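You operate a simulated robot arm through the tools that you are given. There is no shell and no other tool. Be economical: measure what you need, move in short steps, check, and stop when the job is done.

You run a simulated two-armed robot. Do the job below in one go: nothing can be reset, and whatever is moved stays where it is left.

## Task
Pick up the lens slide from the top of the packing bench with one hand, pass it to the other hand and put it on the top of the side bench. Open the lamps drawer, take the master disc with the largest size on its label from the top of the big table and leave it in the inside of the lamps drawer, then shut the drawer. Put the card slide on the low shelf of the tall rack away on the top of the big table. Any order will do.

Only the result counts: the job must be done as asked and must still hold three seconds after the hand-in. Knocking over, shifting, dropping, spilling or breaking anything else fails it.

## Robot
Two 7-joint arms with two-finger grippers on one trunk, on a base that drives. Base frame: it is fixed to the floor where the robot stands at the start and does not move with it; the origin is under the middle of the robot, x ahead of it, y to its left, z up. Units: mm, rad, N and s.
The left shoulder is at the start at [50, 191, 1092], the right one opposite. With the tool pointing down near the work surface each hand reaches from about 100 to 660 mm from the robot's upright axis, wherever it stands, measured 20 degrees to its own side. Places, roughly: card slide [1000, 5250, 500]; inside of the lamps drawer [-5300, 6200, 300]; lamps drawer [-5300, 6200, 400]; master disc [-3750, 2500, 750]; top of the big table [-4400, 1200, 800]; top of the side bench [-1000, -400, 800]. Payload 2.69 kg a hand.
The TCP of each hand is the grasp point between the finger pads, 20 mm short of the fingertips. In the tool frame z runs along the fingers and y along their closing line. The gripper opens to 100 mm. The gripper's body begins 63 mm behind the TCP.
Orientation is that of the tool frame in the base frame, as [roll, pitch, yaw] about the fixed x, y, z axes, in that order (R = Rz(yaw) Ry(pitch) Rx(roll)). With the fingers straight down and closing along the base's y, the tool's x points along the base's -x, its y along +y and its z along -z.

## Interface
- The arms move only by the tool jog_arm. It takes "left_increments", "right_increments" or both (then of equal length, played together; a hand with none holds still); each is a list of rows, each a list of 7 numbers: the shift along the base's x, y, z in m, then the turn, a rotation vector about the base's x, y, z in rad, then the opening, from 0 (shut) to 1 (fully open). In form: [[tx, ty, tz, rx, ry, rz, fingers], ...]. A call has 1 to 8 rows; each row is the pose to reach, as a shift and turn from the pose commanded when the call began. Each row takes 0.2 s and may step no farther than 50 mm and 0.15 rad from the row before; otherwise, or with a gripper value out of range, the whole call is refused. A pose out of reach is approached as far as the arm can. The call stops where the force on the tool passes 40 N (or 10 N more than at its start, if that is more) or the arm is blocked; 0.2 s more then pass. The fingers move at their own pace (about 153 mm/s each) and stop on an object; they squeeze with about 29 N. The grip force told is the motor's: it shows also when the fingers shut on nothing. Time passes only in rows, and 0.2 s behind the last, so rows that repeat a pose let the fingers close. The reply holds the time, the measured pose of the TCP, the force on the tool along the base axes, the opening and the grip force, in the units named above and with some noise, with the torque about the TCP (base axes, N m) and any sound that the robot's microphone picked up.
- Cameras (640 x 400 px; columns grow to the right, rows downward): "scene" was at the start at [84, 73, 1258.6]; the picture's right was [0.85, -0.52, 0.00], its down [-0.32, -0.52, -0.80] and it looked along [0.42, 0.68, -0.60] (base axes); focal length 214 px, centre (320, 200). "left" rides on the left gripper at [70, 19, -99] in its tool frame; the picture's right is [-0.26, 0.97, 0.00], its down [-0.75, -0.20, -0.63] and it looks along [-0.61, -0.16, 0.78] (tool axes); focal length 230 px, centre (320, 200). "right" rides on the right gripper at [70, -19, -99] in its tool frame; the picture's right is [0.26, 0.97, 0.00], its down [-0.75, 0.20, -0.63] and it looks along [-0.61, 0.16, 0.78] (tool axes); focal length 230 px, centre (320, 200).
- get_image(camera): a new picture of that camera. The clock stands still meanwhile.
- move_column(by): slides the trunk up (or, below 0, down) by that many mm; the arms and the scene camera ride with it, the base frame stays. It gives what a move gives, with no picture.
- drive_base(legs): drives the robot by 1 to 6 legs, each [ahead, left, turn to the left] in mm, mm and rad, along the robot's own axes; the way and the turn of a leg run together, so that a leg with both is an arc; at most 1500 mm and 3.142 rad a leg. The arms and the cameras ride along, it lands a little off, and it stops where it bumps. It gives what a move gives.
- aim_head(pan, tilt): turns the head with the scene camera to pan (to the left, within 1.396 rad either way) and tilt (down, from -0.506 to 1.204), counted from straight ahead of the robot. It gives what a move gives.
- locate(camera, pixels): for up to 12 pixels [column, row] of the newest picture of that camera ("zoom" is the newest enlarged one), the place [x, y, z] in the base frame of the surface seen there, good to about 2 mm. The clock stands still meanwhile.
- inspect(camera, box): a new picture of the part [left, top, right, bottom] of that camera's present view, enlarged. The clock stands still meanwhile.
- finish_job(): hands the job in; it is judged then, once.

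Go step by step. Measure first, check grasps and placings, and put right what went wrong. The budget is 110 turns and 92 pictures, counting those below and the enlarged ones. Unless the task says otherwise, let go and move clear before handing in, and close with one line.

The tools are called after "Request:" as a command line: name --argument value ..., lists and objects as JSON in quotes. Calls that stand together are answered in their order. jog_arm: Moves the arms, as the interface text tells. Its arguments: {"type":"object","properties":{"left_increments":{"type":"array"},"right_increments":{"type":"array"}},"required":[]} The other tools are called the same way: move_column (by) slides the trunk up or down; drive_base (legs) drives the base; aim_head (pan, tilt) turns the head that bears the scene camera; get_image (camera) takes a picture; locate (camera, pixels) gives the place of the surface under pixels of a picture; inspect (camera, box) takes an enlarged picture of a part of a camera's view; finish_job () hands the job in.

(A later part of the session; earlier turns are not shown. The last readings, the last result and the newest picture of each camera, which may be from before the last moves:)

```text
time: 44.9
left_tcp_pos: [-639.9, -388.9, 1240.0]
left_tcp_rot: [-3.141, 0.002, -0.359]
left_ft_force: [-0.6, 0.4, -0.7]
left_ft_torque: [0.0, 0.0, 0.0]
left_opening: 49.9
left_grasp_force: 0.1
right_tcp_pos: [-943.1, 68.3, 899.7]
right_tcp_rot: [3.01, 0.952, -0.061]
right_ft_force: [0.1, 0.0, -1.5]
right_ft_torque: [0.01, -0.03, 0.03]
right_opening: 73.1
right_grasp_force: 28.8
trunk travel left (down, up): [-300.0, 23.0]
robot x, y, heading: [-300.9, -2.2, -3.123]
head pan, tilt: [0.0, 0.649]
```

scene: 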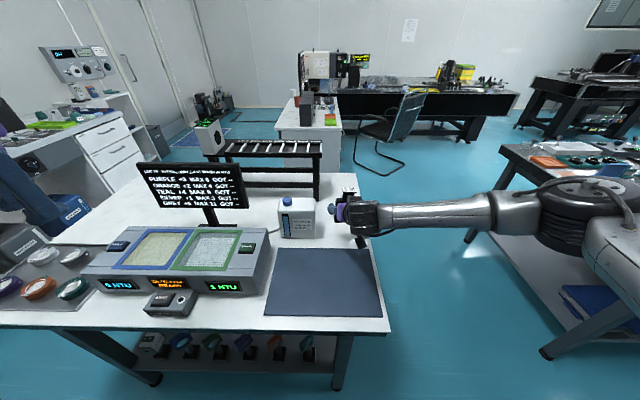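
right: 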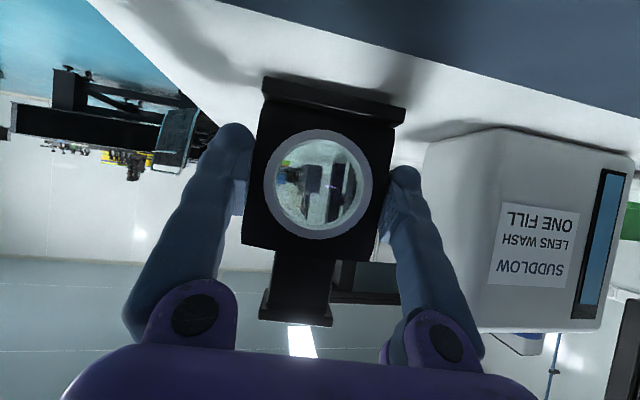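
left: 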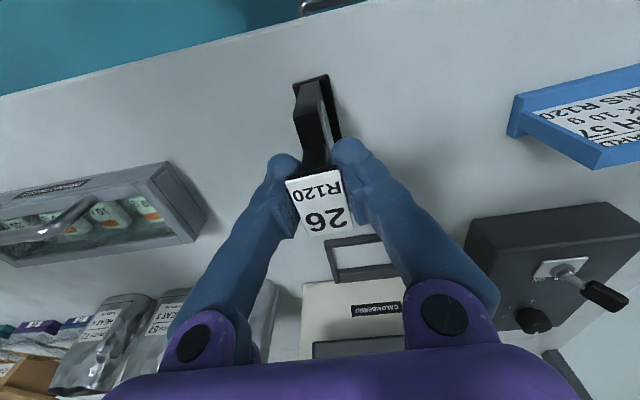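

Request:
jog_arm --right_increments '[[0, 0, -0.001, 0, 0, 0, 0], [0, 0, -0.002, 0, 0, 0, 0], [0, 0, -0.003, 0, 0, 0, 0], [0, 0, -0.004, 0, 0, 0, 0]]'

Request:
inspect --camera "right" --box '[220, 50, 440, 190]'

```text
time: 45.9
left_tcp_pos: [-638.0, -389.7, 1240.7]
left_tcp_rot: [-3.141, 0.005, -0.36]
left_ft_force: [0.3, -0.2, 0.1]
left_ft_torque: [0.04, 0.03, 0.01]
left_opening: 49.9
left_grasp_force: 0.1
right_tcp_pos: [-942.2, 68.2, 899.2]
right_tcp_rot: [3.008, 0.957, -0.06]
right_ft_force: [5.2, -0.4, 15.8]
right_ft_torque: [0.56, -0.11, -0.17]
right_opening: 73.2
right_grasp_force: 28.8
trunk travel left (down, up): [-300.0, 23.0]
robot x, y, heading: [-297.1, -5.8, -3.121]
head pan, tilt: [0.0, 0.649]
```

```text
2.86 times, centred on (330, 120) of right
```

zoom: 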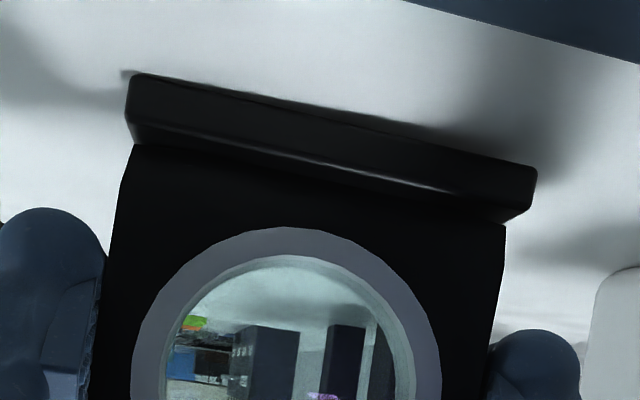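

Contact (16 N). I'll ease up 2 mm, open, and withdraw along the fingers.

Request:
jog_arm --right_increments '[[0, 0, 0.002, 0, 0, 0, 0], [0, 0, 0.002, 0, 0, 0, 0.5], [0, 0, 0.002, 0, 0, 0, 1], [0, 0, 0.002, 0, 0, 0, 1], [0.033, 0, 0.025, 0, 0, 0, 1], [0.066, 0, 0.05, 0, 0, 0, 1], [0.1, 0, 0.08, 0, 0, 0, 1], [0.13, 0, 0.12, 0, 0, 0, 1]]'

Request:
get_image --camera "right"

```text
time: 47.7
left_tcp_pos: [-638.2, -389.6, 1239.2]
left_tcp_rot: [-3.139, 0.006, -0.359]
left_ft_force: [0.7, -0.1, 0.5]
left_ft_torque: [-0.01, 0.04, -0.01]
left_opening: 50.0
left_grasp_force: 0.0
right_tcp_pos: [-813.0, 67.6, 1017.6]
right_tcp_rot: [3.01, 0.951, -0.062]
right_ft_force: [-0.5, 0.2, -1.2]
right_ft_torque: [0.0, 0.0, -0.01]
right_opening: 100.0
right_grasp_force: 0.1
trunk travel left (down, up): [-300.0, 23.0]
robot x, y, heading: [-298.9, -2.9, -3.122]
head pan, tilt: [0.0, 0.649]
```

```text
63 pictures are left
```

right: 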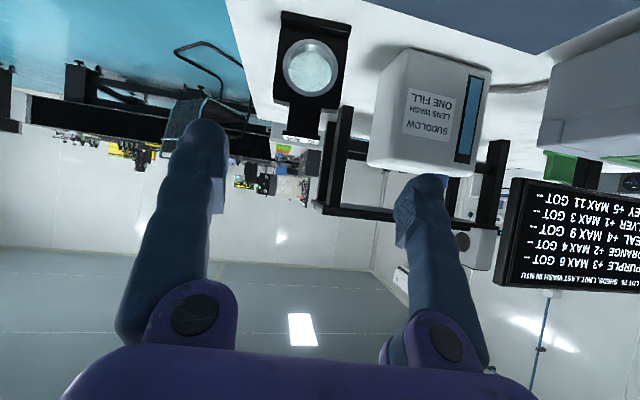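

The slide stands alone on the side bench. Now I back off, turn toward +y, and look at the way to the tall rack.

Request:
jog_arm --right_increments '[[0.03, -0.02, 0.03, 0, 0, 0, 1], [0.06, -0.02, 0.06, 0, 0, 0, 1], [0.08, -0.02, 0.09, 0, 0, 0, 1]]' --left_increments '[[0.02, 0, 0, 0, 0, 0.13, 0.5], [0.04, 0, 0, 0, 0, 0.26, 0.5], [0.05, 0, 0, 0, 0, 0.37, 0.5]]'

Request:
drive_base --legs '[[-150, 0, 0], [0, 0, -1.57]]'

Request:
aim_head --pan 0.0 --tilt 0.3

Request:
get_image --camera "scene"

```text
time: 48.5
left_tcp_pos: [-589.7, -391.8, 1238.6]
left_tcp_rot: [-3.142, 0.0, 0.013]
left_ft_force: [0.7, -0.4, -0.1]
left_ft_torque: [0.0, 0.01, 0.0]
left_opening: 50.1
left_grasp_force: 0.1
right_tcp_pos: [-732.4, 46.7, 1107.6]
right_tcp_rot: [3.009, 0.95, -0.063]
right_ft_force: [-0.6, -0.6, 1.0]
right_ft_torque: [0.01, -0.01, -0.02]
right_opening: 100.2
right_grasp_force: 0.1
trunk travel left (down, up): [-300.0, 23.0]
robot x, y, heading: [-298.6, -2.5, -3.119]
head pan, tilt: [0.0, 0.649]
```

```text
time: 53.8
left_tcp_pos: [-525.3, 315.3, 1238.7]
left_tcp_rot: [3.141, 0.002, -1.617]
left_ft_force: [-0.4, -0.5, 1.3]
left_ft_torque: [-0.01, -0.01, 0.0]
left_opening: 50.0
left_grasp_force: 0.1
right_tcp_pos: [-80.2, 430.8, 1107.6]
right_tcp_rot: [3.009, 0.95, -1.689]
right_ft_force: [-0.6, 0.5, 0.5]
right_ft_torque: [-0.02, -0.01, 0.01]
right_opening: 100.1
right_grasp_force: 0.1
trunk travel left (down, up): [-300.0, 23.0]
robot x, y, heading: [-151.6, -2.3, 1.53]
head pan, tilt: [0.0, 0.649]
```

```text
time: 54.6
left_tcp_pos: [-525.2, 314.4, 1238.5]
left_tcp_rot: [3.142, 0.003, -1.618]
left_ft_force: [-0.1, -0.9, -0.3]
left_ft_torque: [0.0, -0.03, -0.02]
left_opening: 49.9
left_grasp_force: 0.0
right_tcp_pos: [-79.7, 429.6, 1108.4]
right_tcp_rot: [3.009, 0.95, -1.69]
right_ft_force: [0.0, -0.7, 0.1]
right_ft_torque: [0.02, 0.02, 0.02]
right_opening: 100.1
right_grasp_force: 0.0
trunk travel left (down, up): [-300.0, 23.0]
robot x, y, heading: [-157.5, 0.8, 1.53]
head pan, tilt: [0.0, 0.3]
```

```text
62 pictures are left
```

scene: 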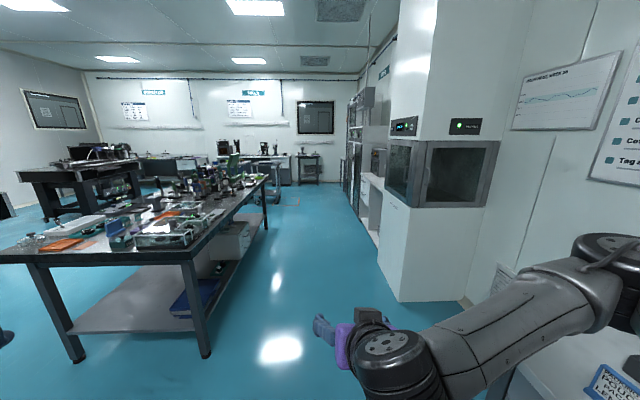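

Request:
locate --camera "scene" --pixels '[[208, 352], [402, 300], [268, 225], [378, 245], [352, 170], [345, 195], [300, 180], [75, 360], [265, 178], [362, 235], [280, 205], [355, 130]]'

Request:
inspect --camera "scene" --box '[250, 70, 410, 250]'

```text
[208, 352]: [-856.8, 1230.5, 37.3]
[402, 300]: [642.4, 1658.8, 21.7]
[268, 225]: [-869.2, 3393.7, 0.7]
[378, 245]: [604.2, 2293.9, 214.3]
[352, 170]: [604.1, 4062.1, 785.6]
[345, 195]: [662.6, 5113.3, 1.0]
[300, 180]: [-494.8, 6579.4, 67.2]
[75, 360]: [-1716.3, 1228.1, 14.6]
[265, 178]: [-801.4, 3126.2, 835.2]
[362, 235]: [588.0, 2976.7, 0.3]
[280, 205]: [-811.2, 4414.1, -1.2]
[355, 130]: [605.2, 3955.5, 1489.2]
```

```text
2.22 times, centred on (330, 160) of scene
```

zoom: 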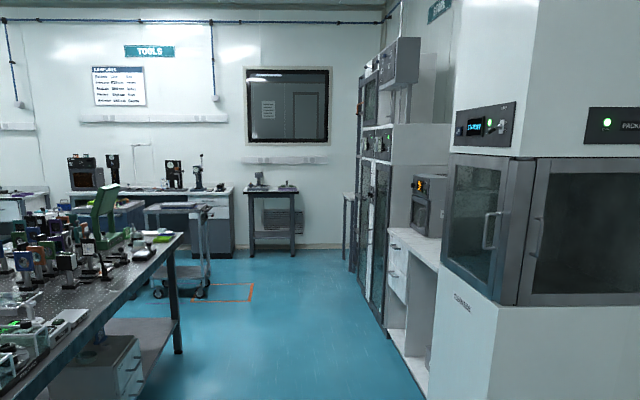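

The corridor is free (x −800…600); the tall rack stands on the right beyond y≈4900. I drive up and turn to face it.

Request:
drive_base --legs '[[0, 0, 0.04], [1500, 0, 0], [1500, 0, 0], [1500, 0, 0], [700, 0, 0], [0, 0, -1.57]]'

Request:
aim_head --pan 0.0 --tilt 0.5

Request:
get_image --camera "scene"

```text
time: 83.8
left_tcp_pos: [480.4, 5517.1, 1239.4]
left_tcp_rot: [3.141, 0.0, 3.009]
left_ft_force: [0.7, 0.0, -0.7]
left_ft_torque: [-0.01, 0.01, 0.0]
left_opening: 49.9
left_grasp_force: 0.1
right_tcp_pos: [559.4, 5064.3, 1108.3]
right_tcp_rot: [3.009, 0.952, 2.94]
right_ft_force: [-0.2, -0.7, -0.3]
right_ft_torque: [0.0, 0.03, -0.01]
right_opening: 100.0
right_grasp_force: 0.0
trunk travel left (down, up): [-300.0, 23.0]
robot x, y, heading: [132.8, 5173.4, -0.12]
head pan, tilt: [0.0, 0.3]
```

```text
time: 84.5
left_tcp_pos: [479.6, 5517.9, 1238.8]
left_tcp_rot: [3.141, 0.001, 3.011]
left_ft_force: [-0.2, -0.8, 1.0]
left_ft_torque: [0.0, 0.0, 0.0]
left_opening: 49.7
left_grasp_force: 0.1
right_tcp_pos: [558.0, 5064.9, 1108.3]
right_tcp_rot: [3.01, 0.951, 2.939]
right_ft_force: [0.4, 0.6, -0.5]
right_ft_torque: [0.0, 0.0, -0.02]
right_opening: 100.0
right_grasp_force: 0.1
trunk travel left (down, up): [-300.0, 23.0]
robot x, y, heading: [136.4, 5175.6, -0.125]
head pan, tilt: [0.0, 0.499]
```

```text
60 pictures are left
```

scene: 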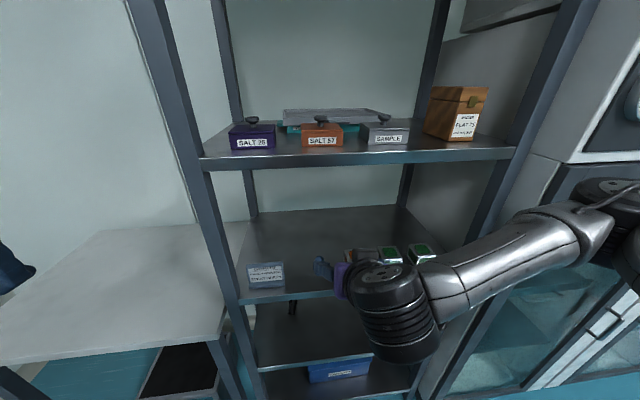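

Request:
drive_base --legs '[[-200, 0, 0.12]]'

Request:
aim_head --pan 0.1 --tilt 0.75

Request:
get_image --camera "scene"

Request:
get_image --camera "right"

```text
time: 86.1
left_tcp_pos: [238.5, 5568.0, 1237.9]
left_tcp_rot: [-3.141, 0.002, 3.129]
left_ft_force: [-1.6, 0.1, -0.2]
left_ft_torque: [0.02, -0.04, 0.01]
left_opening: 50.1
left_grasp_force: 0.0
right_tcp_pos: [370.1, 5126.5, 1108.4]
right_tcp_rot: [3.009, 0.951, 3.057]
right_ft_force: [-0.1, -1.2, -0.8]
right_ft_torque: [0.03, -0.01, -0.01]
right_opening: 100.2
right_grasp_force: 0.0
trunk travel left (down, up): [-300.0, 23.0]
robot x, y, heading: [-57.6, 5186.4, -0.002]
head pan, tilt: [0.0, 0.499]
```

```text
time: 86.8
left_tcp_pos: [241.2, 5567.6, 1238.2]
left_tcp_rot: [-3.141, 0.001, 3.129]
left_ft_force: [-0.4, -0.6, 0.5]
left_ft_torque: [-0.01, 0.01, 0.0]
left_opening: 49.9
left_grasp_force: 0.1
right_tcp_pos: [371.6, 5127.7, 1108.6]
right_tcp_rot: [3.008, 0.952, 3.059]
right_ft_force: [-0.6, 1.4, 0.0]
right_ft_torque: [0.0, 0.01, -0.01]
right_opening: 100.0
right_grasp_force: 0.1
trunk travel left (down, up): [-300.0, 23.0]
robot x, y, heading: [-59.7, 5190.0, -0.012]
head pan, tilt: [0.099, 0.75]
```

```text
59 pictures are left
```

scene: 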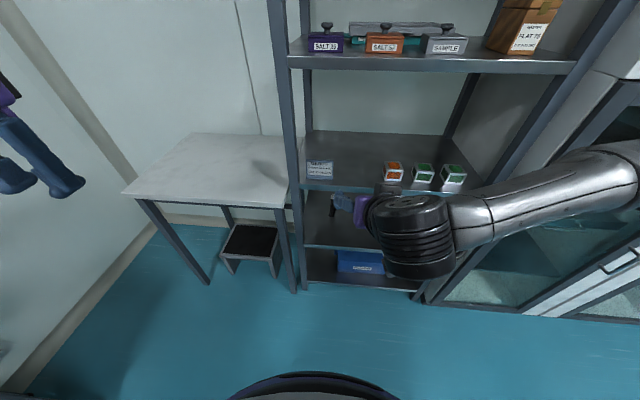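

```text
58 pictures are left
```

right: 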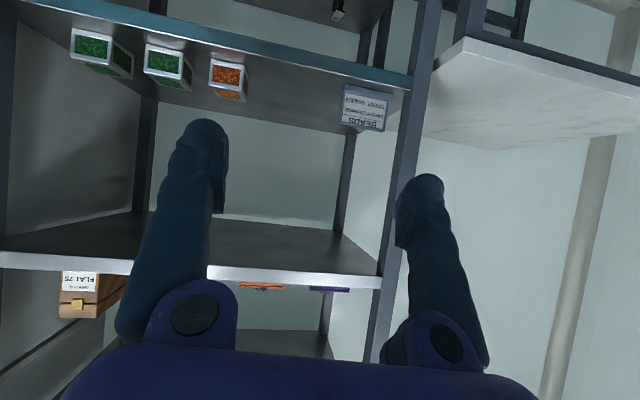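

Request:
locate --camera "scene" --pixels '[[345, 186], [315, 182], [320, 242], [380, 252], [333, 203], [345, 200], [298, 288], [420, 300], [285, 150], [450, 195], [310, 225], [360, 262]]'

Request:
inspect --camera "scene" --box '[280, 130, 480, 300]'

```text
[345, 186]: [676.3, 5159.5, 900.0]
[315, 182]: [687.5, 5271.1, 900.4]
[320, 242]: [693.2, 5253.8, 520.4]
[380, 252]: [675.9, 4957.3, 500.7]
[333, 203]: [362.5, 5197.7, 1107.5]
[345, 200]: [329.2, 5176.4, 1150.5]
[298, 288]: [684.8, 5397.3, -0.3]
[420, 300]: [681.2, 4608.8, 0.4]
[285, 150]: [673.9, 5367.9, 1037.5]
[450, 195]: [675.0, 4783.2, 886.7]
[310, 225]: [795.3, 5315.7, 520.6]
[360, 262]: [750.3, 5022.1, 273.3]
```

```text
2.35 times, centred on (380, 215) of scene
```

zoom: 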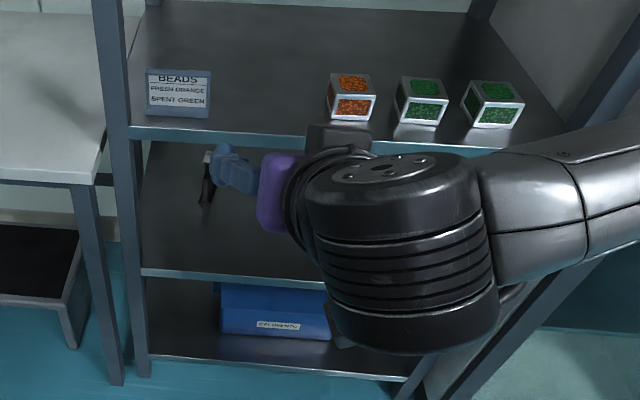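

The low shelf's top is z≈520 (next shelf at 870–900), and a slide stands at zoom (207,180). I'll lower the trunk and clear the right arm from view.

Request:
move_column --by -300

Request:
jog_arm --right_increments '[[0, -0.05, 0, 0, 0, 0, 1], [0, -0.1, 0, 0, 0, 0, 1], [0, -0.15, 0, 0, 0, 0, 1], [0, -0.2, 0, 0, 0, 0, 1], [0, -0.24, 0, 0, 0, 0, 1]]'

Request:
aim_head --pan 0.1 --tilt 0.6

Request:
inspect --camera "scene" --box '[260, 100, 460, 280]'

```text
time: 89.8
left_tcp_pos: [239.9, 5568.9, 937.4]
left_tcp_rot: [-3.141, 0.0, 3.129]
left_ft_force: [0.0, -0.4, -0.2]
left_ft_torque: [0.0, -0.03, 0.02]
left_opening: 50.0
left_grasp_force: 0.1
right_tcp_pos: [372.3, 5126.8, 808.7]
right_tcp_rot: [3.01, 0.953, 3.057]
right_ft_force: [-0.1, 0.2, 0.0]
right_ft_torque: [0.03, -0.01, 0.01]
right_opening: 99.9
right_grasp_force: 0.1
trunk travel left (down, up): [0.0, 323.0]
robot x, y, heading: [-62.4, 5185.6, -0.006]
head pan, tilt: [0.099, 0.75]
```

```text
time: 91.0
left_tcp_pos: [240.0, 5569.1, 938.5]
left_tcp_rot: [3.141, 0.003, 3.132]
left_ft_force: [0.2, -0.1, 0.9]
left_ft_torque: [0.03, -0.01, -0.01]
left_opening: 49.6
left_grasp_force: 0.0
right_tcp_pos: [385.9, 4883.2, 808.0]
right_tcp_rot: [3.01, 0.952, 3.058]
right_ft_force: [-0.3, -0.6, -0.3]
right_ft_torque: [0.03, 0.0, -0.02]
right_opening: 99.6
right_grasp_force: 0.1
right hand out of reach, approached as far as the arm can: row 2, 3, 4, 5
trunk travel left (down, up): [0.0, 323.0]
robot x, y, heading: [-65.0, 5187.0, -0.003]
head pan, tilt: [0.099, 0.75]
```

```text
time: 91.8
left_tcp_pos: [239.6, 5568.0, 938.4]
left_tcp_rot: [-3.141, 0.003, 3.129]
left_ft_force: [-0.5, -0.3, 0.3]
left_ft_torque: [0.0, 0.04, -0.03]
left_opening: 50.2
left_grasp_force: 0.0
right_tcp_pos: [387.1, 4883.5, 807.2]
right_tcp_rot: [3.008, 0.953, 3.058]
right_ft_force: [0.3, 0.5, -0.3]
right_ft_torque: [-0.01, -0.05, 0.0]
right_opening: 100.0
right_grasp_force: 0.0
trunk travel left (down, up): [0.0, 323.0]
robot x, y, heading: [-59.7, 5189.4, -0.004]
head pan, tilt: [0.099, 0.6]
```

```text
2.22 times, centred on (360, 190) of scene
```

zoom: 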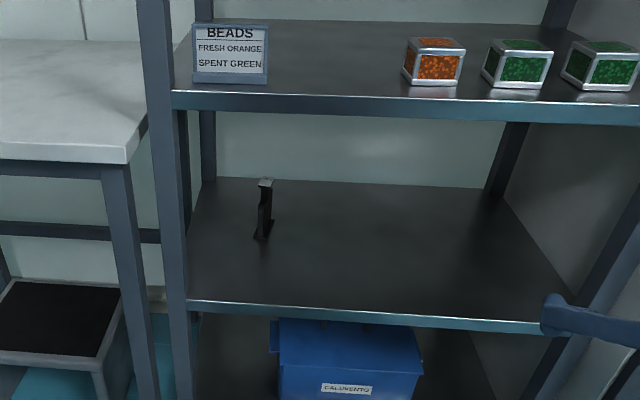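

Request:
locate --camera "zoom" --pixels '[[262, 238], [254, 237], [271, 226], [264, 181], [272, 183], [261, 215], [270, 205], [190, 310], [500, 327], [205, 180], [260, 188], [271, 190]]'

Request:
inspect --camera "scene" --box '[320, 170, 400, 220]'

```text
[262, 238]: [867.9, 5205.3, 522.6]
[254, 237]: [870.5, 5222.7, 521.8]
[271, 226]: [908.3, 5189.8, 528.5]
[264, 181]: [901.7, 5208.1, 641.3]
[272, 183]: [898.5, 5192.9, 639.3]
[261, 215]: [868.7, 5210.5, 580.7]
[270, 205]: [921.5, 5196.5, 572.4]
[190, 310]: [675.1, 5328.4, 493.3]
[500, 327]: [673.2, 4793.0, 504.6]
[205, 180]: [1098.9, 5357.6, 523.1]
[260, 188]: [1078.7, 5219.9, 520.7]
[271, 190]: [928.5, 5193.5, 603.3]
```

```text
8.00 times, centred on (360, 195) of scene
```

zoom: 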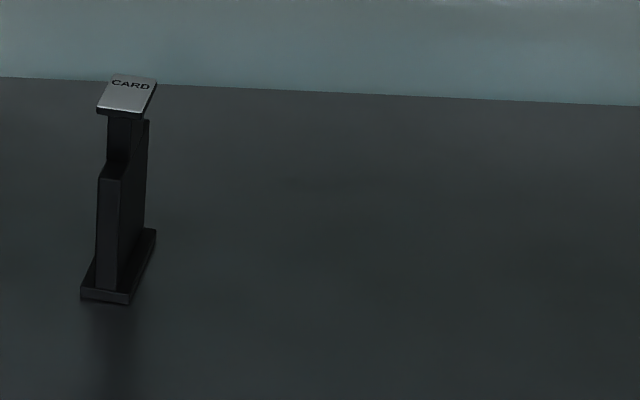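

Request:
locate --camera "zoom" --pixels '[[84, 291], [127, 299], [154, 236], [113, 77], [156, 83], [145, 110], [100, 107], [100, 200], [117, 200], [112, 150], [130, 150], [140, 200]]'

```text
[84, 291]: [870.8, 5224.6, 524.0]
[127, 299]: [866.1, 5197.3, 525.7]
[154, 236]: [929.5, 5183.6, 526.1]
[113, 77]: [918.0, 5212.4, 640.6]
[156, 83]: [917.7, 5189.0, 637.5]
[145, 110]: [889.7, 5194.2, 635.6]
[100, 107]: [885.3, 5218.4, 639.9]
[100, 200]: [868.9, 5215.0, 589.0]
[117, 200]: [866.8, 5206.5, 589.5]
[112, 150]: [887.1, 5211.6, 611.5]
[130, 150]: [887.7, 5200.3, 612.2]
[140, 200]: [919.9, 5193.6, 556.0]
```

The card slide centre is [902,5203], tag top z 640, its plane turned −0.19 rad. I'll flatten and turn the right hand to match, lower it to z≈640, raise the left, then drive in.

Request:
jog_arm --right_increments '[[0, 0.04, 0, 0, 0, 0, 1], [0, 0.08, -0.02, 0, 0, 0, 1], [0, 0.12, -0.045, -0.006, -0.05, -0.05, 1], [0, 0.16, -0.07, -0.012, -0.1, -0.1, 1], [0, 0.2, -0.095, -0.018, -0.15, -0.15, 1], [0, 0.24, -0.12, -0.024, -0.2, -0.2, 1], [0, 0.275, -0.145, -0.034, -0.26, -0.26, 1], [0, 0.306, -0.165, -0.034, -0.26, -0.26, 1]]' --left_increments '[[0, 0, 0.02, 0, 0, 0, 0.5], [0, 0, 0.04, 0, 0, 0, 0.5], [0, 0, 0.06, 0, 0, 0, 0.5], [0, 0, 0.08, 0, 0, 0, 0.5], [0, 0, 0.1, 0, 0, 0, 0.5], [0, 0, 0.12, 0, 0, 0, 0.5], [0, 0, 0.13, 0, 0, 0, 0.5], [0, 0, 0.13, 0, 0, 0, 0.5]]'

Request:
get_image --camera "scene"

```text
time: 93.5
left_tcp_pos: [239.7, 5570.1, 1069.2]
left_tcp_rot: [-3.141, 0.0, 3.129]
left_ft_force: [-0.3, -0.1, -0.4]
left_ft_torque: [-0.01, 0.03, 0.04]
left_opening: 49.7
left_grasp_force: 0.0
right_tcp_pos: [389.8, 5186.9, 642.4]
right_tcp_rot: [2.944, 1.211, 2.739]
right_ft_force: [-0.4, 0.5, 0.3]
right_ft_torque: [-0.01, -0.02, 0.03]
right_opening: 100.0
right_grasp_force: 0.1
right hand out of reach, approached as far as the arm can: row 1, 2
trunk travel left (down, up): [0.0, 323.0]
robot x, y, heading: [-62.6, 5189.0, -0.003]
head pan, tilt: [0.099, 0.6]
```

```text
54 pictures are left
```

scene: 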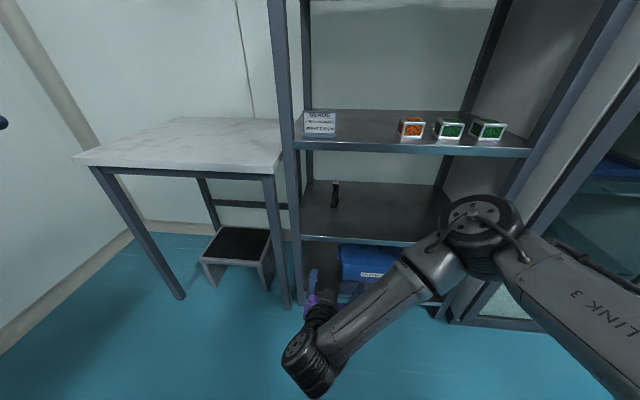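

Request:
locate --camera "scene" --pixels '[[480, 205], [445, 235], [415, 250], [515, 215], [350, 300], [90, 155], [200, 130], [280, 185], [290, 305]]'

```text
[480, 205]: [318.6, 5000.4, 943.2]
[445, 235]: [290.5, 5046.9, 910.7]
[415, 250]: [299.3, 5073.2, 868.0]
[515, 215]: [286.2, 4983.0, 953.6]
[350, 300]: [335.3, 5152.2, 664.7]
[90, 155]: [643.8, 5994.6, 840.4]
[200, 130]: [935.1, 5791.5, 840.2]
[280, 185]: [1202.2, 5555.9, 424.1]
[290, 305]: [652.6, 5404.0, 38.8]
```

The elbow (z≈940, x≈320) would hit the middle shelf if I drove the full 360, so I'll drive only ~297 ahead and 100 left, and reach farther with the arm.

Request:
jog_arm --right_increments '[[0, -0.042, 0, 0, 0, 0, 1]]'

Request:
drive_base --legs '[[0, 100, 0], [297, 0, 0]]'

Request:
get_image --camera "scene"

Request:
get_image --camera "right"

```text
time: 94.0
left_tcp_pos: [240.0, 5569.6, 1069.6]
left_tcp_rot: [-3.141, 0.002, 3.13]
left_ft_force: [0.3, 1.1, -1.4]
left_ft_torque: [0.02, -0.01, -0.02]
left_opening: 50.1
left_grasp_force: 0.1
right_tcp_pos: [387.6, 5142.3, 641.6]
right_tcp_rot: [2.947, 1.212, 2.741]
right_ft_force: [0.4, 0.0, -0.3]
right_ft_torque: [0.0, -0.01, 0.0]
right_opening: 100.0
right_grasp_force: 0.1
trunk travel left (down, up): [0.0, 323.0]
robot x, y, heading: [-59.7, 5189.9, -0.005]
head pan, tilt: [0.099, 0.6]
```

```text
time: 97.1
left_tcp_pos: [535.1, 5668.2, 1069.4]
left_tcp_rot: [3.142, 0.003, 3.134]
left_ft_force: [0.2, 0.0, 0.4]
left_ft_torque: [0.0, 0.0, -0.02]
left_opening: 50.1
left_grasp_force: 0.0
right_tcp_pos: [682.3, 5242.0, 639.7]
right_tcp_rot: [2.948, 1.211, 2.741]
right_ft_force: [0.1, 0.8, 0.3]
right_ft_torque: [0.02, 0.0, -0.02]
right_opening: 100.1
right_grasp_force: 0.1
trunk travel left (down, up): [0.0, 323.0]
robot x, y, heading: [230.8, 5289.3, -0.004]
head pan, tilt: [0.099, 0.6]
```

```text
53 pictures are left
```

scene: 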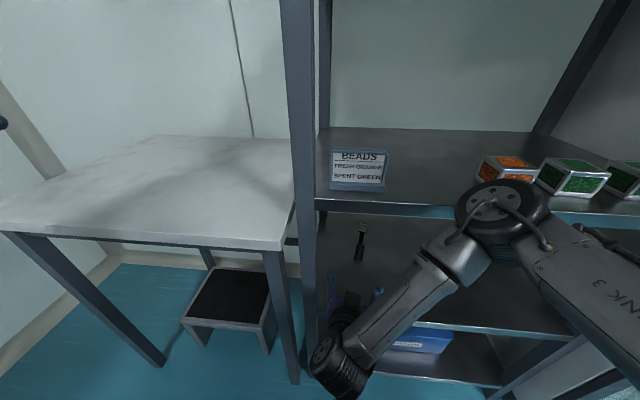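

```text
52 pictures are left
```

right: 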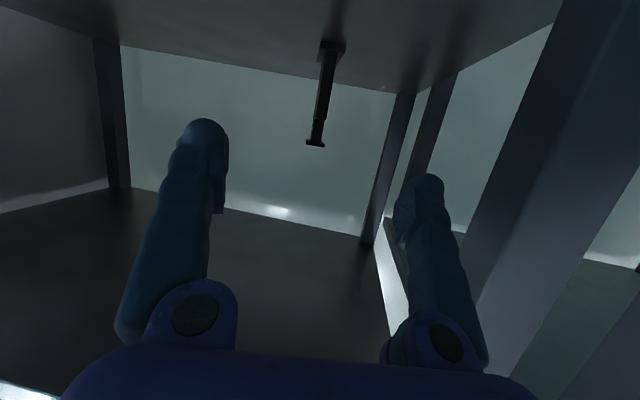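

Request:
locate --camera "scene" --pixels '[[490, 182], [470, 205], [520, 185], [440, 245], [425, 300]]'

Request:
locate --camera "right" --pixels '[[322, 42], [344, 46], [308, 142], [323, 145], [318, 120], [328, 70]]'

```text
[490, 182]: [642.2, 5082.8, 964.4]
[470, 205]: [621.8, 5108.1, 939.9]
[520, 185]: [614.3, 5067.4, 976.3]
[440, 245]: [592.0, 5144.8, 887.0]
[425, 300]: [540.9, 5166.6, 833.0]
```

```text
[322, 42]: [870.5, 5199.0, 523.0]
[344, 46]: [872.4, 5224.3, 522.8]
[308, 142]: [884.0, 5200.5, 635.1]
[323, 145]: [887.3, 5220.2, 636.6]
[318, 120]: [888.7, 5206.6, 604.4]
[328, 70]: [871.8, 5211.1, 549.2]
```

The hand is aligned, and the elbow can't swing further forward than now. I advance to the slide's neck at [886,5206,603].

Request:
jog_arm --right_increments '[[0.03, -0.005, -0.02, 0, 0, 0, 1], [0.07, -0.012, -0.037, 0, 0, 0, 1], [0.11, -0.019, -0.037, 0, 0, 0, 0.8], [0.15, -0.026, -0.037, 0, 0, 0, 0.8], [0.18, -0.031, -0.037, 0, 0, 0, 0.8]]'

Request:
get_image --camera "right"

```text
time: 98.3
left_tcp_pos: [536.4, 5668.4, 1069.3]
left_tcp_rot: [-3.141, 0.004, 3.133]
left_ft_force: [-0.1, 0.8, -0.5]
left_ft_torque: [0.0, 0.01, -0.01]
left_opening: 50.0
left_grasp_force: 0.1
right_tcp_pos: [864.5, 5213.0, 602.9]
right_tcp_rot: [2.951, 1.21, 2.747]
right_ft_force: [-0.6, -0.2, 0.3]
right_ft_torque: [-0.02, -0.03, 0.03]
right_opening: 80.1
right_grasp_force: 0.1
trunk travel left (down, up): [0.0, 323.0]
robot x, y, heading: [236.2, 5284.0, -0.003]
head pan, tilt: [0.099, 0.6]
```

```text
51 pictures are left
```

right: 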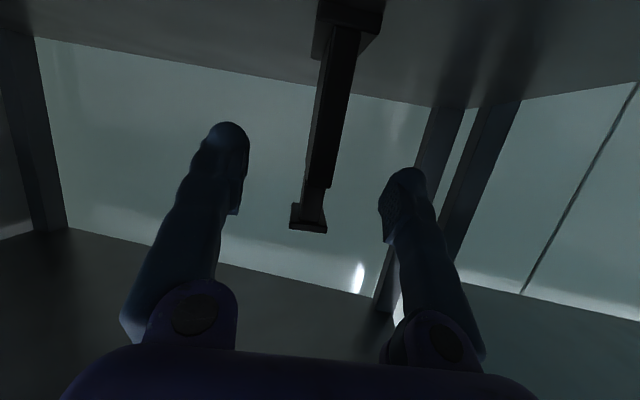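

Centred between the fingers. Advance the last 22 mm and close.

Request:
jog_arm --right_increments '[[0.022, -0.005, 0, 0, 0, 0, 0.8], [0.022, -0.005, 0, 0, 0, 0, 0.5], [0.022, -0.005, 0, 0, 0, 0, 0.2], [0.022, -0.005, 0, 0, 0, 0, 0], [0.022, -0.005, 0, 0, 0, 0, 0], [0.022, -0.005, 0, 0, 0, 0, 0]]'

Request:
get_image --camera "right"

```text
time: 99.7
left_tcp_pos: [531.1, 5671.0, 1069.0]
left_tcp_rot: [-3.138, 0.01, 3.133]
left_ft_force: [0.7, -0.2, -0.3]
left_ft_torque: [0.02, -0.01, 0.01]
left_opening: 50.0
left_grasp_force: 0.1
right_tcp_pos: [879.1, 5213.0, 604.0]
right_tcp_rot: [2.96, 1.211, 2.762]
right_ft_force: [1.9, 0.3, 3.8]
right_ft_torque: [-0.12, -0.21, -0.02]
right_opening: 13.3
right_grasp_force: 29.1
trunk travel left (down, up): [0.0, 323.0]
robot x, y, heading: [235.3, 5286.8, 0.002]
head pan, tilt: [0.099, 0.6]
```

```text
50 pictures are left
```

right: 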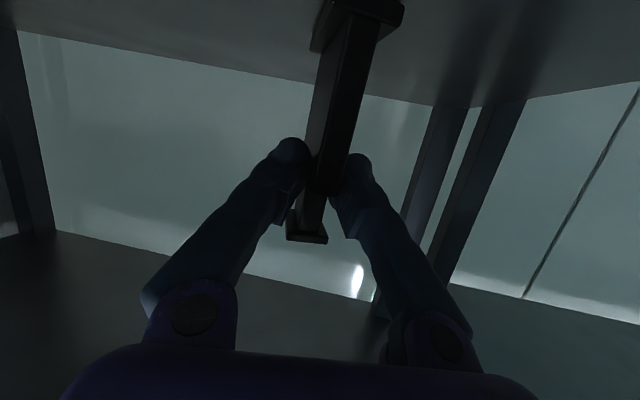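

Gripped (13.3 mm, 29 N). Lift and withdraw.

Request:
jog_arm --right_increments '[[0, 0, 0.015, 0, 0, 0, 0], [0, 0, 0.035, 0, 0, 0, 0], [-0.03, 0.006, 0.045, 0, 0, 0, 0], [-0.07, 0.013, 0.045, 0, 0, 0, 0], [-0.11, 0.02, 0.045, 0, 0, 0, 0], [-0.15, 0.028, 0.045, 0, 0, 0, 0], [-0.18, 0.034, 0.045, 0, 0, 0, 0]]'

Request:
get_image --camera "right"

```text
time: 101.3
left_tcp_pos: [537.6, 5668.9, 1068.2]
left_tcp_rot: [-3.141, 0.003, 3.132]
left_ft_force: [0.4, 0.9, -0.5]
left_ft_torque: [-0.02, 0.02, 0.04]
left_opening: 49.9
left_grasp_force: 0.1
right_tcp_pos: [704.6, 5240.3, 652.3]
right_tcp_rot: [2.946, 1.21, 2.739]
right_ft_force: [-0.8, -0.6, -2.6]
right_ft_torque: [0.01, 0.08, -0.02]
right_opening: 13.2
right_grasp_force: 28.9
trunk travel left (down, up): [0.0, 323.0]
robot x, y, heading: [233.8, 5286.5, 0.002]
head pan, tilt: [0.099, 0.6]
```

```text
49 pictures are left
```

right: 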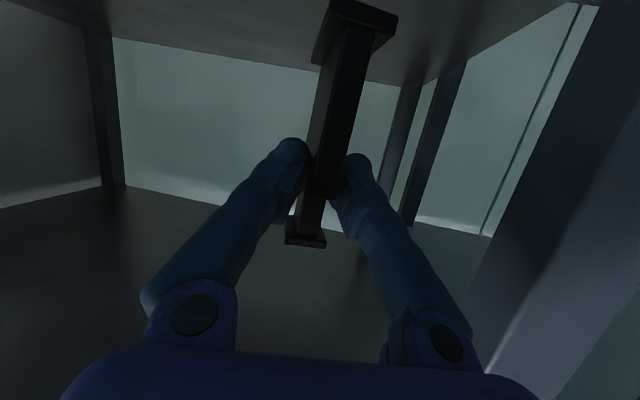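

The slide is out. I'll back away, raise the trunk, turn to face −x and view the route toward the big table.

Request:
drive_base --legs '[[-400, 0, 0]]'

Request:
move_column --by 300

Request:
drive_base --legs '[[0, 0, -1.57], [0, 0, -1.2]]'

Request:
aim_head --pan 0.0 --tilt 0.3

Request:
get_image --camera "scene"

```text
time: 103.8
left_tcp_pos: [131.9, 5668.7, 1068.3]
left_tcp_rot: [3.141, 0.001, 3.141]
left_ft_force: [0.2, 1.4, -0.6]
left_ft_torque: [0.0, 0.03, 0.0]
left_opening: 50.1
left_grasp_force: 0.0
right_tcp_pos: [303.9, 5242.2, 651.2]
right_tcp_rot: [2.948, 1.212, 2.751]
right_ft_force: [0.9, 0.4, -2.2]
right_ft_torque: [0.0, 0.05, 0.05]
right_opening: 13.4
right_grasp_force: 28.6
trunk travel left (down, up): [0.0, 323.0]
robot x, y, heading: [-165.8, 5282.6, 0.01]
head pan, tilt: [0.099, 0.6]
```

```text
time: 106.8
left_tcp_pos: [131.8, 5669.9, 1368.5]
left_tcp_rot: [-3.141, 0.002, 3.141]
left_ft_force: [0.3, -0.6, -0.2]
left_ft_torque: [0.0, 0.02, 0.01]
left_opening: 50.0
left_grasp_force: 0.0
right_tcp_pos: [302.1, 5242.3, 950.1]
right_tcp_rot: [2.948, 1.211, 2.751]
right_ft_force: [0.9, -0.2, -2.1]
right_ft_torque: [0.03, 0.05, 0.0]
right_opening: 13.2
right_grasp_force: 28.7
trunk travel left (down, up): [-300.0, 23.0]
robot x, y, heading: [-168.8, 5285.8, 0.004]
head pan, tilt: [0.099, 0.6]
```

```text
time: 114.0
left_tcp_pos: [-300.2, 4816.6, 1369.1]
left_tcp_rot: [3.14, 0.003, 0.384]
left_ft_force: [-0.3, 0.2, 0.8]
left_ft_torque: [0.01, 0.0, -0.01]
left_opening: 50.0
left_grasp_force: 0.0
right_tcp_pos: [-617.8, 5147.8, 951.1]
right_tcp_rot: [2.948, 1.212, -0.005]
right_ft_force: [-0.5, 0.6, -1.4]
right_ft_torque: [0.05, -0.06, -0.01]
right_opening: 13.1
right_grasp_force: 28.9
trunk travel left (down, up): [-300.0, 23.0]
robot x, y, heading: [-163.9, 5281.5, -2.747]
head pan, tilt: [0.099, 0.6]
```

```text
time: 114.8
left_tcp_pos: [-297.9, 4815.5, 1368.2]
left_tcp_rot: [3.141, 0.001, 0.382]
left_ft_force: [1.0, 0.3, 0.4]
left_ft_torque: [0.03, 0.0, -0.01]
left_opening: 50.0
left_grasp_force: 0.1
right_tcp_pos: [-617.2, 5146.9, 949.8]
right_tcp_rot: [2.948, 1.209, -0.005]
right_ft_force: [0.2, 0.2, -1.3]
right_ft_torque: [0.02, -0.07, 0.02]
right_opening: 12.9
right_grasp_force: 29.4
trunk travel left (down, up): [-300.0, 23.0]
robot x, y, heading: [-167.1, 5285.2, -2.751]
head pan, tilt: [0.0, 0.3]
```

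```text
48 pictures are left
```

scene: 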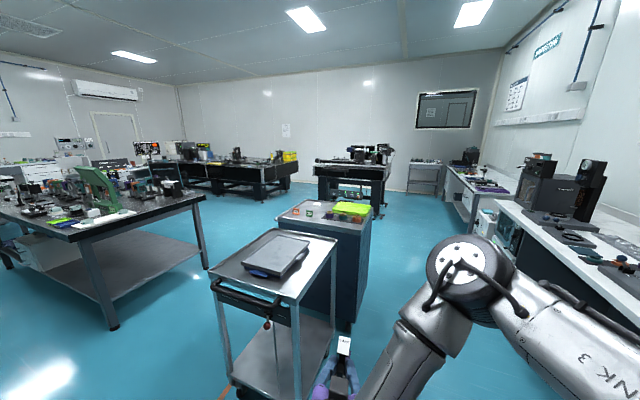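

Request:
locate --camera "scene" --pixels '[[113, 325], [206, 265], [236, 388], [212, 278], [310, 210], [345, 328], [255, 200], [290, 180], [322, 205], [375, 215], [440, 190], [190, 190]]'

Request:
inspect --camera "scene" --box '[160, 120, 520, 270]'

```text
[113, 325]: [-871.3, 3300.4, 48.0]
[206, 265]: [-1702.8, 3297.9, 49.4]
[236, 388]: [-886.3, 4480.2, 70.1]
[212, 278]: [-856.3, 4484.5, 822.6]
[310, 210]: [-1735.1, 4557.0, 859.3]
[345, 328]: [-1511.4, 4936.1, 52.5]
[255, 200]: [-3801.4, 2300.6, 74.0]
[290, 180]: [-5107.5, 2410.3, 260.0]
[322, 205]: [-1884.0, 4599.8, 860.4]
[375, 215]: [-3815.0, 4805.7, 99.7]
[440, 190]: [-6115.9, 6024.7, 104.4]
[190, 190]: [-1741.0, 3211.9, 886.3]
```

```text
1.78 times, centred on (340, 195) of scene
```

zoom: 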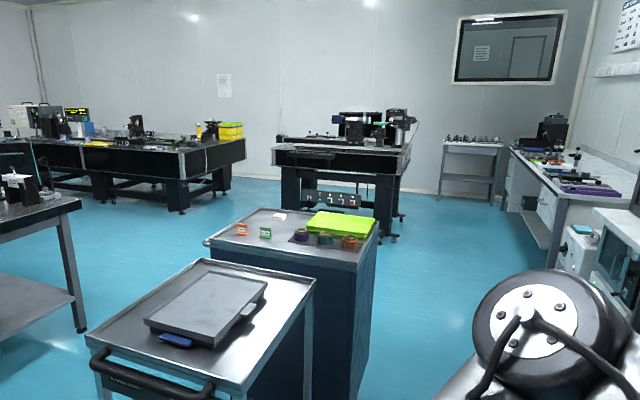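

There is a 1.2 m gap between the table end (y 3300) and the trolley (y 4480). I'll drive through it at y≈3890, in stages.

Request:
drive_base --legs '[[0, 0, 1.18], [1395, 0, 0], [0, 0, -1.57]]'

```text
time: 128.4
left_tcp_pos: [-505.9, 3568.6, 1368.3]
left_tcp_rot: [-3.142, 0.002, -0.069]
left_ft_force: [-0.3, 0.6, -0.1]
left_ft_torque: [0.02, -0.04, 0.01]
left_opening: 49.8
left_grasp_force: 0.0
right_tcp_pos: [-647.8, 4005.5, 951.3]
right_tcp_rot: [2.948, 1.213, -0.459]
right_ft_force: [1.0, -0.2, -1.3]
right_ft_torque: [-0.01, -0.06, 0.01]
right_opening: 13.3
right_grasp_force: 28.5
trunk travel left (down, up): [-300.0, 23.0]
robot x, y, heading: [-183.2, 3934.7, 3.081]
head pan, tilt: [0.0, 0.3]
```

Request:
drive_base --legs '[[0, 0, 0.075], [1300, 0, 0]]'

Request:
drive_base --legs '[[1100, 0, 0]]'

Request:
aim_head --pan 0.7 --tilt 0.35

Request:
get_image --camera "scene"

```text
time: 135.3
left_tcp_pos: [-1753.0, 3514.0, 1370.0]
left_tcp_rot: [3.141, 0.001, 0.018]
left_ft_force: [0.1, -0.8, -0.4]
left_ft_torque: [-0.03, 0.0, 0.0]
left_opening: 50.0
left_grasp_force: 0.0
right_tcp_pos: [-1932.1, 3936.8, 951.1]
right_tcp_rot: [2.947, 1.209, -0.372]
right_ft_force: [-0.2, 0.0, -2.1]
right_ft_torque: [-0.01, -0.06, 0.04]
right_opening: 13.4
right_grasp_force: 29.0
trunk travel left (down, up): [-300.0, 23.0]
robot x, y, heading: [-1458.4, 3908.4, -3.117]
head pan, tilt: [0.0, 0.3]
```

```text
time: 140.9
left_tcp_pos: [-2846.6, 3485.2, 1369.0]
left_tcp_rot: [-3.141, 0.0, 0.019]
left_ft_force: [1.0, 0.1, -0.5]
left_ft_torque: [0.0, 0.01, 0.0]
left_opening: 50.0
left_grasp_force: 0.1
right_tcp_pos: [-3025.1, 3908.4, 951.2]
right_tcp_rot: [2.95, 1.208, -0.368]
right_ft_force: [0.2, -0.3, -1.5]
right_ft_torque: [-0.04, -0.06, -0.03]
right_opening: 13.6
right_grasp_force: 29.3
trunk travel left (down, up): [-300.0, 23.0]
robot x, y, heading: [-2555.4, 3878.0, -3.116]
head pan, tilt: [0.0, 0.3]
```

```text
time: 142.0
left_tcp_pos: [-2845.3, 3485.9, 1369.6]
left_tcp_rot: [-3.14, 0.002, 0.018]
left_ft_force: [-0.4, -1.0, -0.1]
left_ft_torque: [0.02, -0.03, 0.01]
left_opening: 50.2
left_grasp_force: 0.1
right_tcp_pos: [-3024.7, 3907.3, 950.3]
right_tcp_rot: [2.948, 1.21, -0.369]
right_ft_force: [-0.8, 0.0, -2.3]
right_ft_torque: [-0.03, -0.07, 0.01]
right_opening: 13.4
right_grasp_force: 29.4
trunk travel left (down, up): [-300.0, 23.0]
robot x, y, heading: [-2553.0, 3879.6, -3.118]
head pan, tilt: [0.7, 0.351]
```

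```text
46 pictures are left
```

scene: 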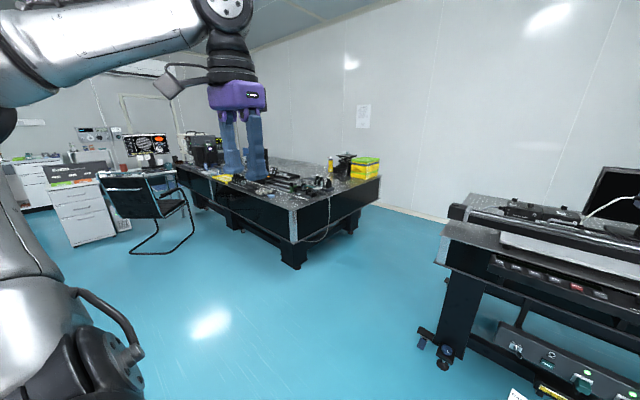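

Request:
locate --camera "scene" --pixels '[[295, 240], [378, 180], [180, 170], [296, 265], [290, 190], [320, 185], [365, 165], [445, 365], [455, 235], [150, 240], [250, 215]]'

Request:
inspect --camera "scene" --box '[170, 130, 400, 270]'

```text
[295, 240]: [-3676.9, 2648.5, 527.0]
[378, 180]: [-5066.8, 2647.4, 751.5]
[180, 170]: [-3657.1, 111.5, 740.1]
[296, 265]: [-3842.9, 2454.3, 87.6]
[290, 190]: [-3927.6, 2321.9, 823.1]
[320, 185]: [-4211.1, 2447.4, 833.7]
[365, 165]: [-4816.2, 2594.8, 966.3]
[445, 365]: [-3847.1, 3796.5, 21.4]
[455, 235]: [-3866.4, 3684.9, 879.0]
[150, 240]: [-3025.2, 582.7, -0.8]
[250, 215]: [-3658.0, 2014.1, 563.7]
```

```text
2.78 times, centred on (285, 200) of scene
```

zoom: 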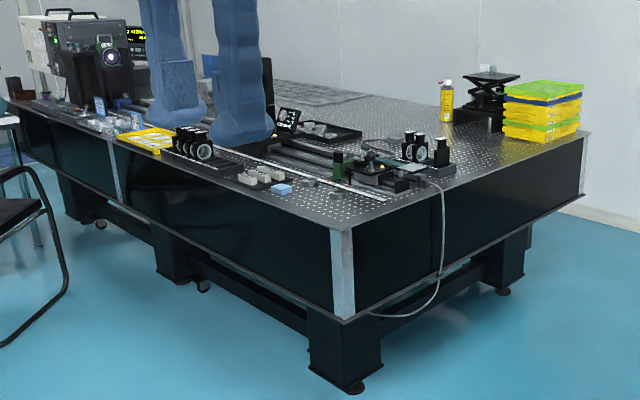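

The big table's top is z≈750, x −3657…−5067, y 110…2648. I'll drive alongside its near end for a closer look.

Request:
drive_base --legs '[[0, 1450, 0], [400, 0, 0]]'

Request:
aim_head --pan 0.0 --tilt 0.6

Request:
get_image --camera "scene"

```text
time: 156.7
left_tcp_pos: [-3183.9, 2041.5, 1369.5]
left_tcp_rot: [3.141, 0.001, 0.037]
left_ft_force: [0.5, -0.1, 0.4]
left_ft_torque: [-0.01, 0.01, -0.01]
left_opening: 50.0
left_grasp_force: 0.1
right_tcp_pos: [-3370.5, 2461.2, 951.6]
right_tcp_rot: [2.95, 1.21, -0.352]
right_ft_force: [0.1, 0.2, -2.0]
right_ft_torque: [-0.01, -0.05, -0.03]
right_opening: 13.2
right_grasp_force: 28.9
trunk travel left (down, up): [-300.0, 23.0]
robot x, y, heading: [-2898.9, 2437.3, -3.098]
head pan, tilt: [0.7, 0.351]
```

```text
time: 157.8
left_tcp_pos: [-3182.5, 2040.7, 1368.8]
left_tcp_rot: [3.141, 0.003, 0.037]
left_ft_force: [-0.1, 0.2, -0.8]
left_ft_torque: [0.0, 0.01, -0.02]
left_opening: 49.9
left_grasp_force: 0.0
right_tcp_pos: [-3370.2, 2461.1, 951.3]
right_tcp_rot: [2.95, 1.21, -0.35]
right_ft_force: [-0.6, -0.5, -1.3]
right_ft_torque: [0.01, -0.08, 0.0]
right_opening: 13.1
right_grasp_force: 28.9
trunk travel left (down, up): [-300.0, 23.0]
robot x, y, heading: [-2901.4, 2436.9, -3.1]
head pan, tilt: [0.0, 0.6]
```

```text
44 pictures are left
```

scene: 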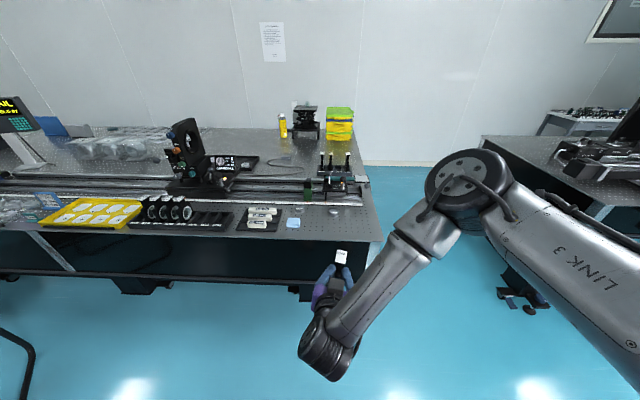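

Request:
inspect --camera "scene" --box '[40, 180, 240, 240]'

Request:
inspect --camera "scene" --box '[220, 130, 400, 260]'

Request:
locate --camera "scene" --pixels '[[155, 208], [185, 210], [215, 222], [262, 215], [330, 218], [350, 225], [335, 185], [90, 210], [375, 238], [310, 210], [300, 230]]'

```text
3.20 times, centred on (140, 210) of scene
```

zoom: 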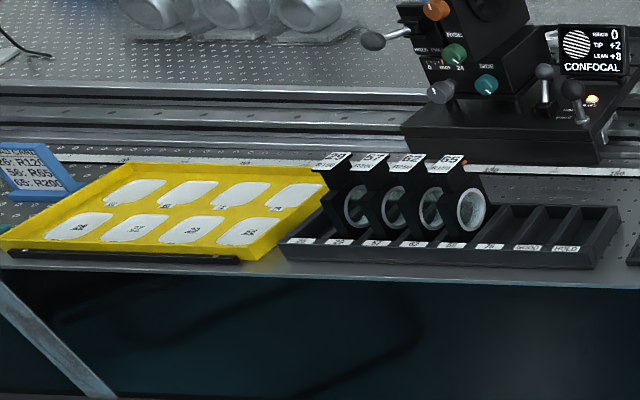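

```text
3.08 times, centred on (310, 195) of scene
```

zoom: 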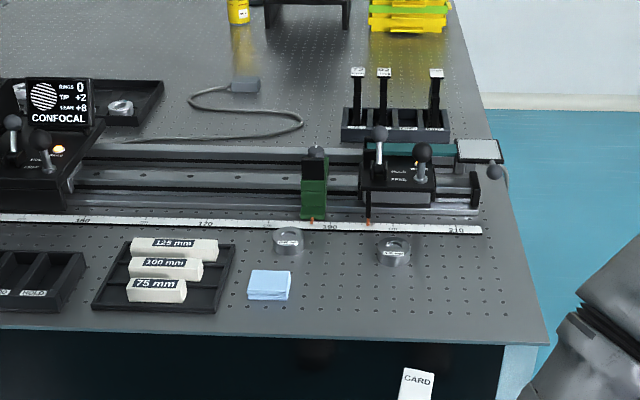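

```text
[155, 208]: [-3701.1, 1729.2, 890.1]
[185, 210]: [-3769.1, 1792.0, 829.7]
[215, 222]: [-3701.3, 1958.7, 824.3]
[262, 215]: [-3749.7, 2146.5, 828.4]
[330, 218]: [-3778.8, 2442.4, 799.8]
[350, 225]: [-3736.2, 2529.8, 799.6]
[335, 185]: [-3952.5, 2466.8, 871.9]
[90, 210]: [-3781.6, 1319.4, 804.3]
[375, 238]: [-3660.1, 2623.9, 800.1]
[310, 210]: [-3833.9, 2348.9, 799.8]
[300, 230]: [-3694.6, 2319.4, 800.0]
```

Tabletop z=800. Metal discs are visible near zoom (288,240), (393,250) and (120,105). Let me read their labels.

Request:
inspect --camera "scene" --box '[290, 195, 350, 225]'

Request:
inspect --camera "scene" --box '[220, 145, 280, 175]'

```text
10.67 times, centred on (320, 210) of scene
```

zoom: 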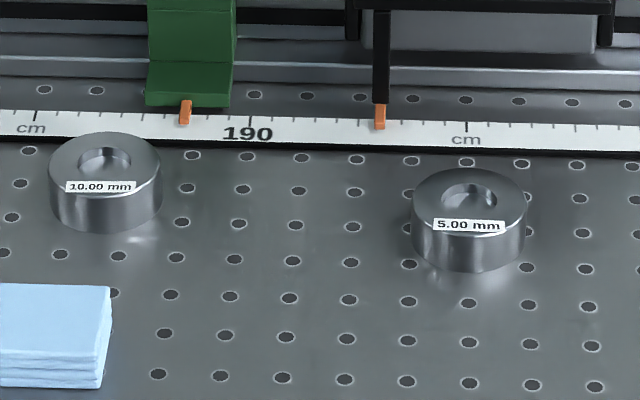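

```text
10.67 times, centred on (250, 160) of scene
```

zoom: 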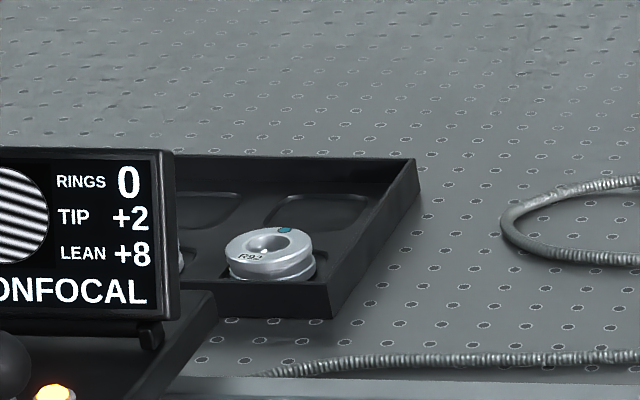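

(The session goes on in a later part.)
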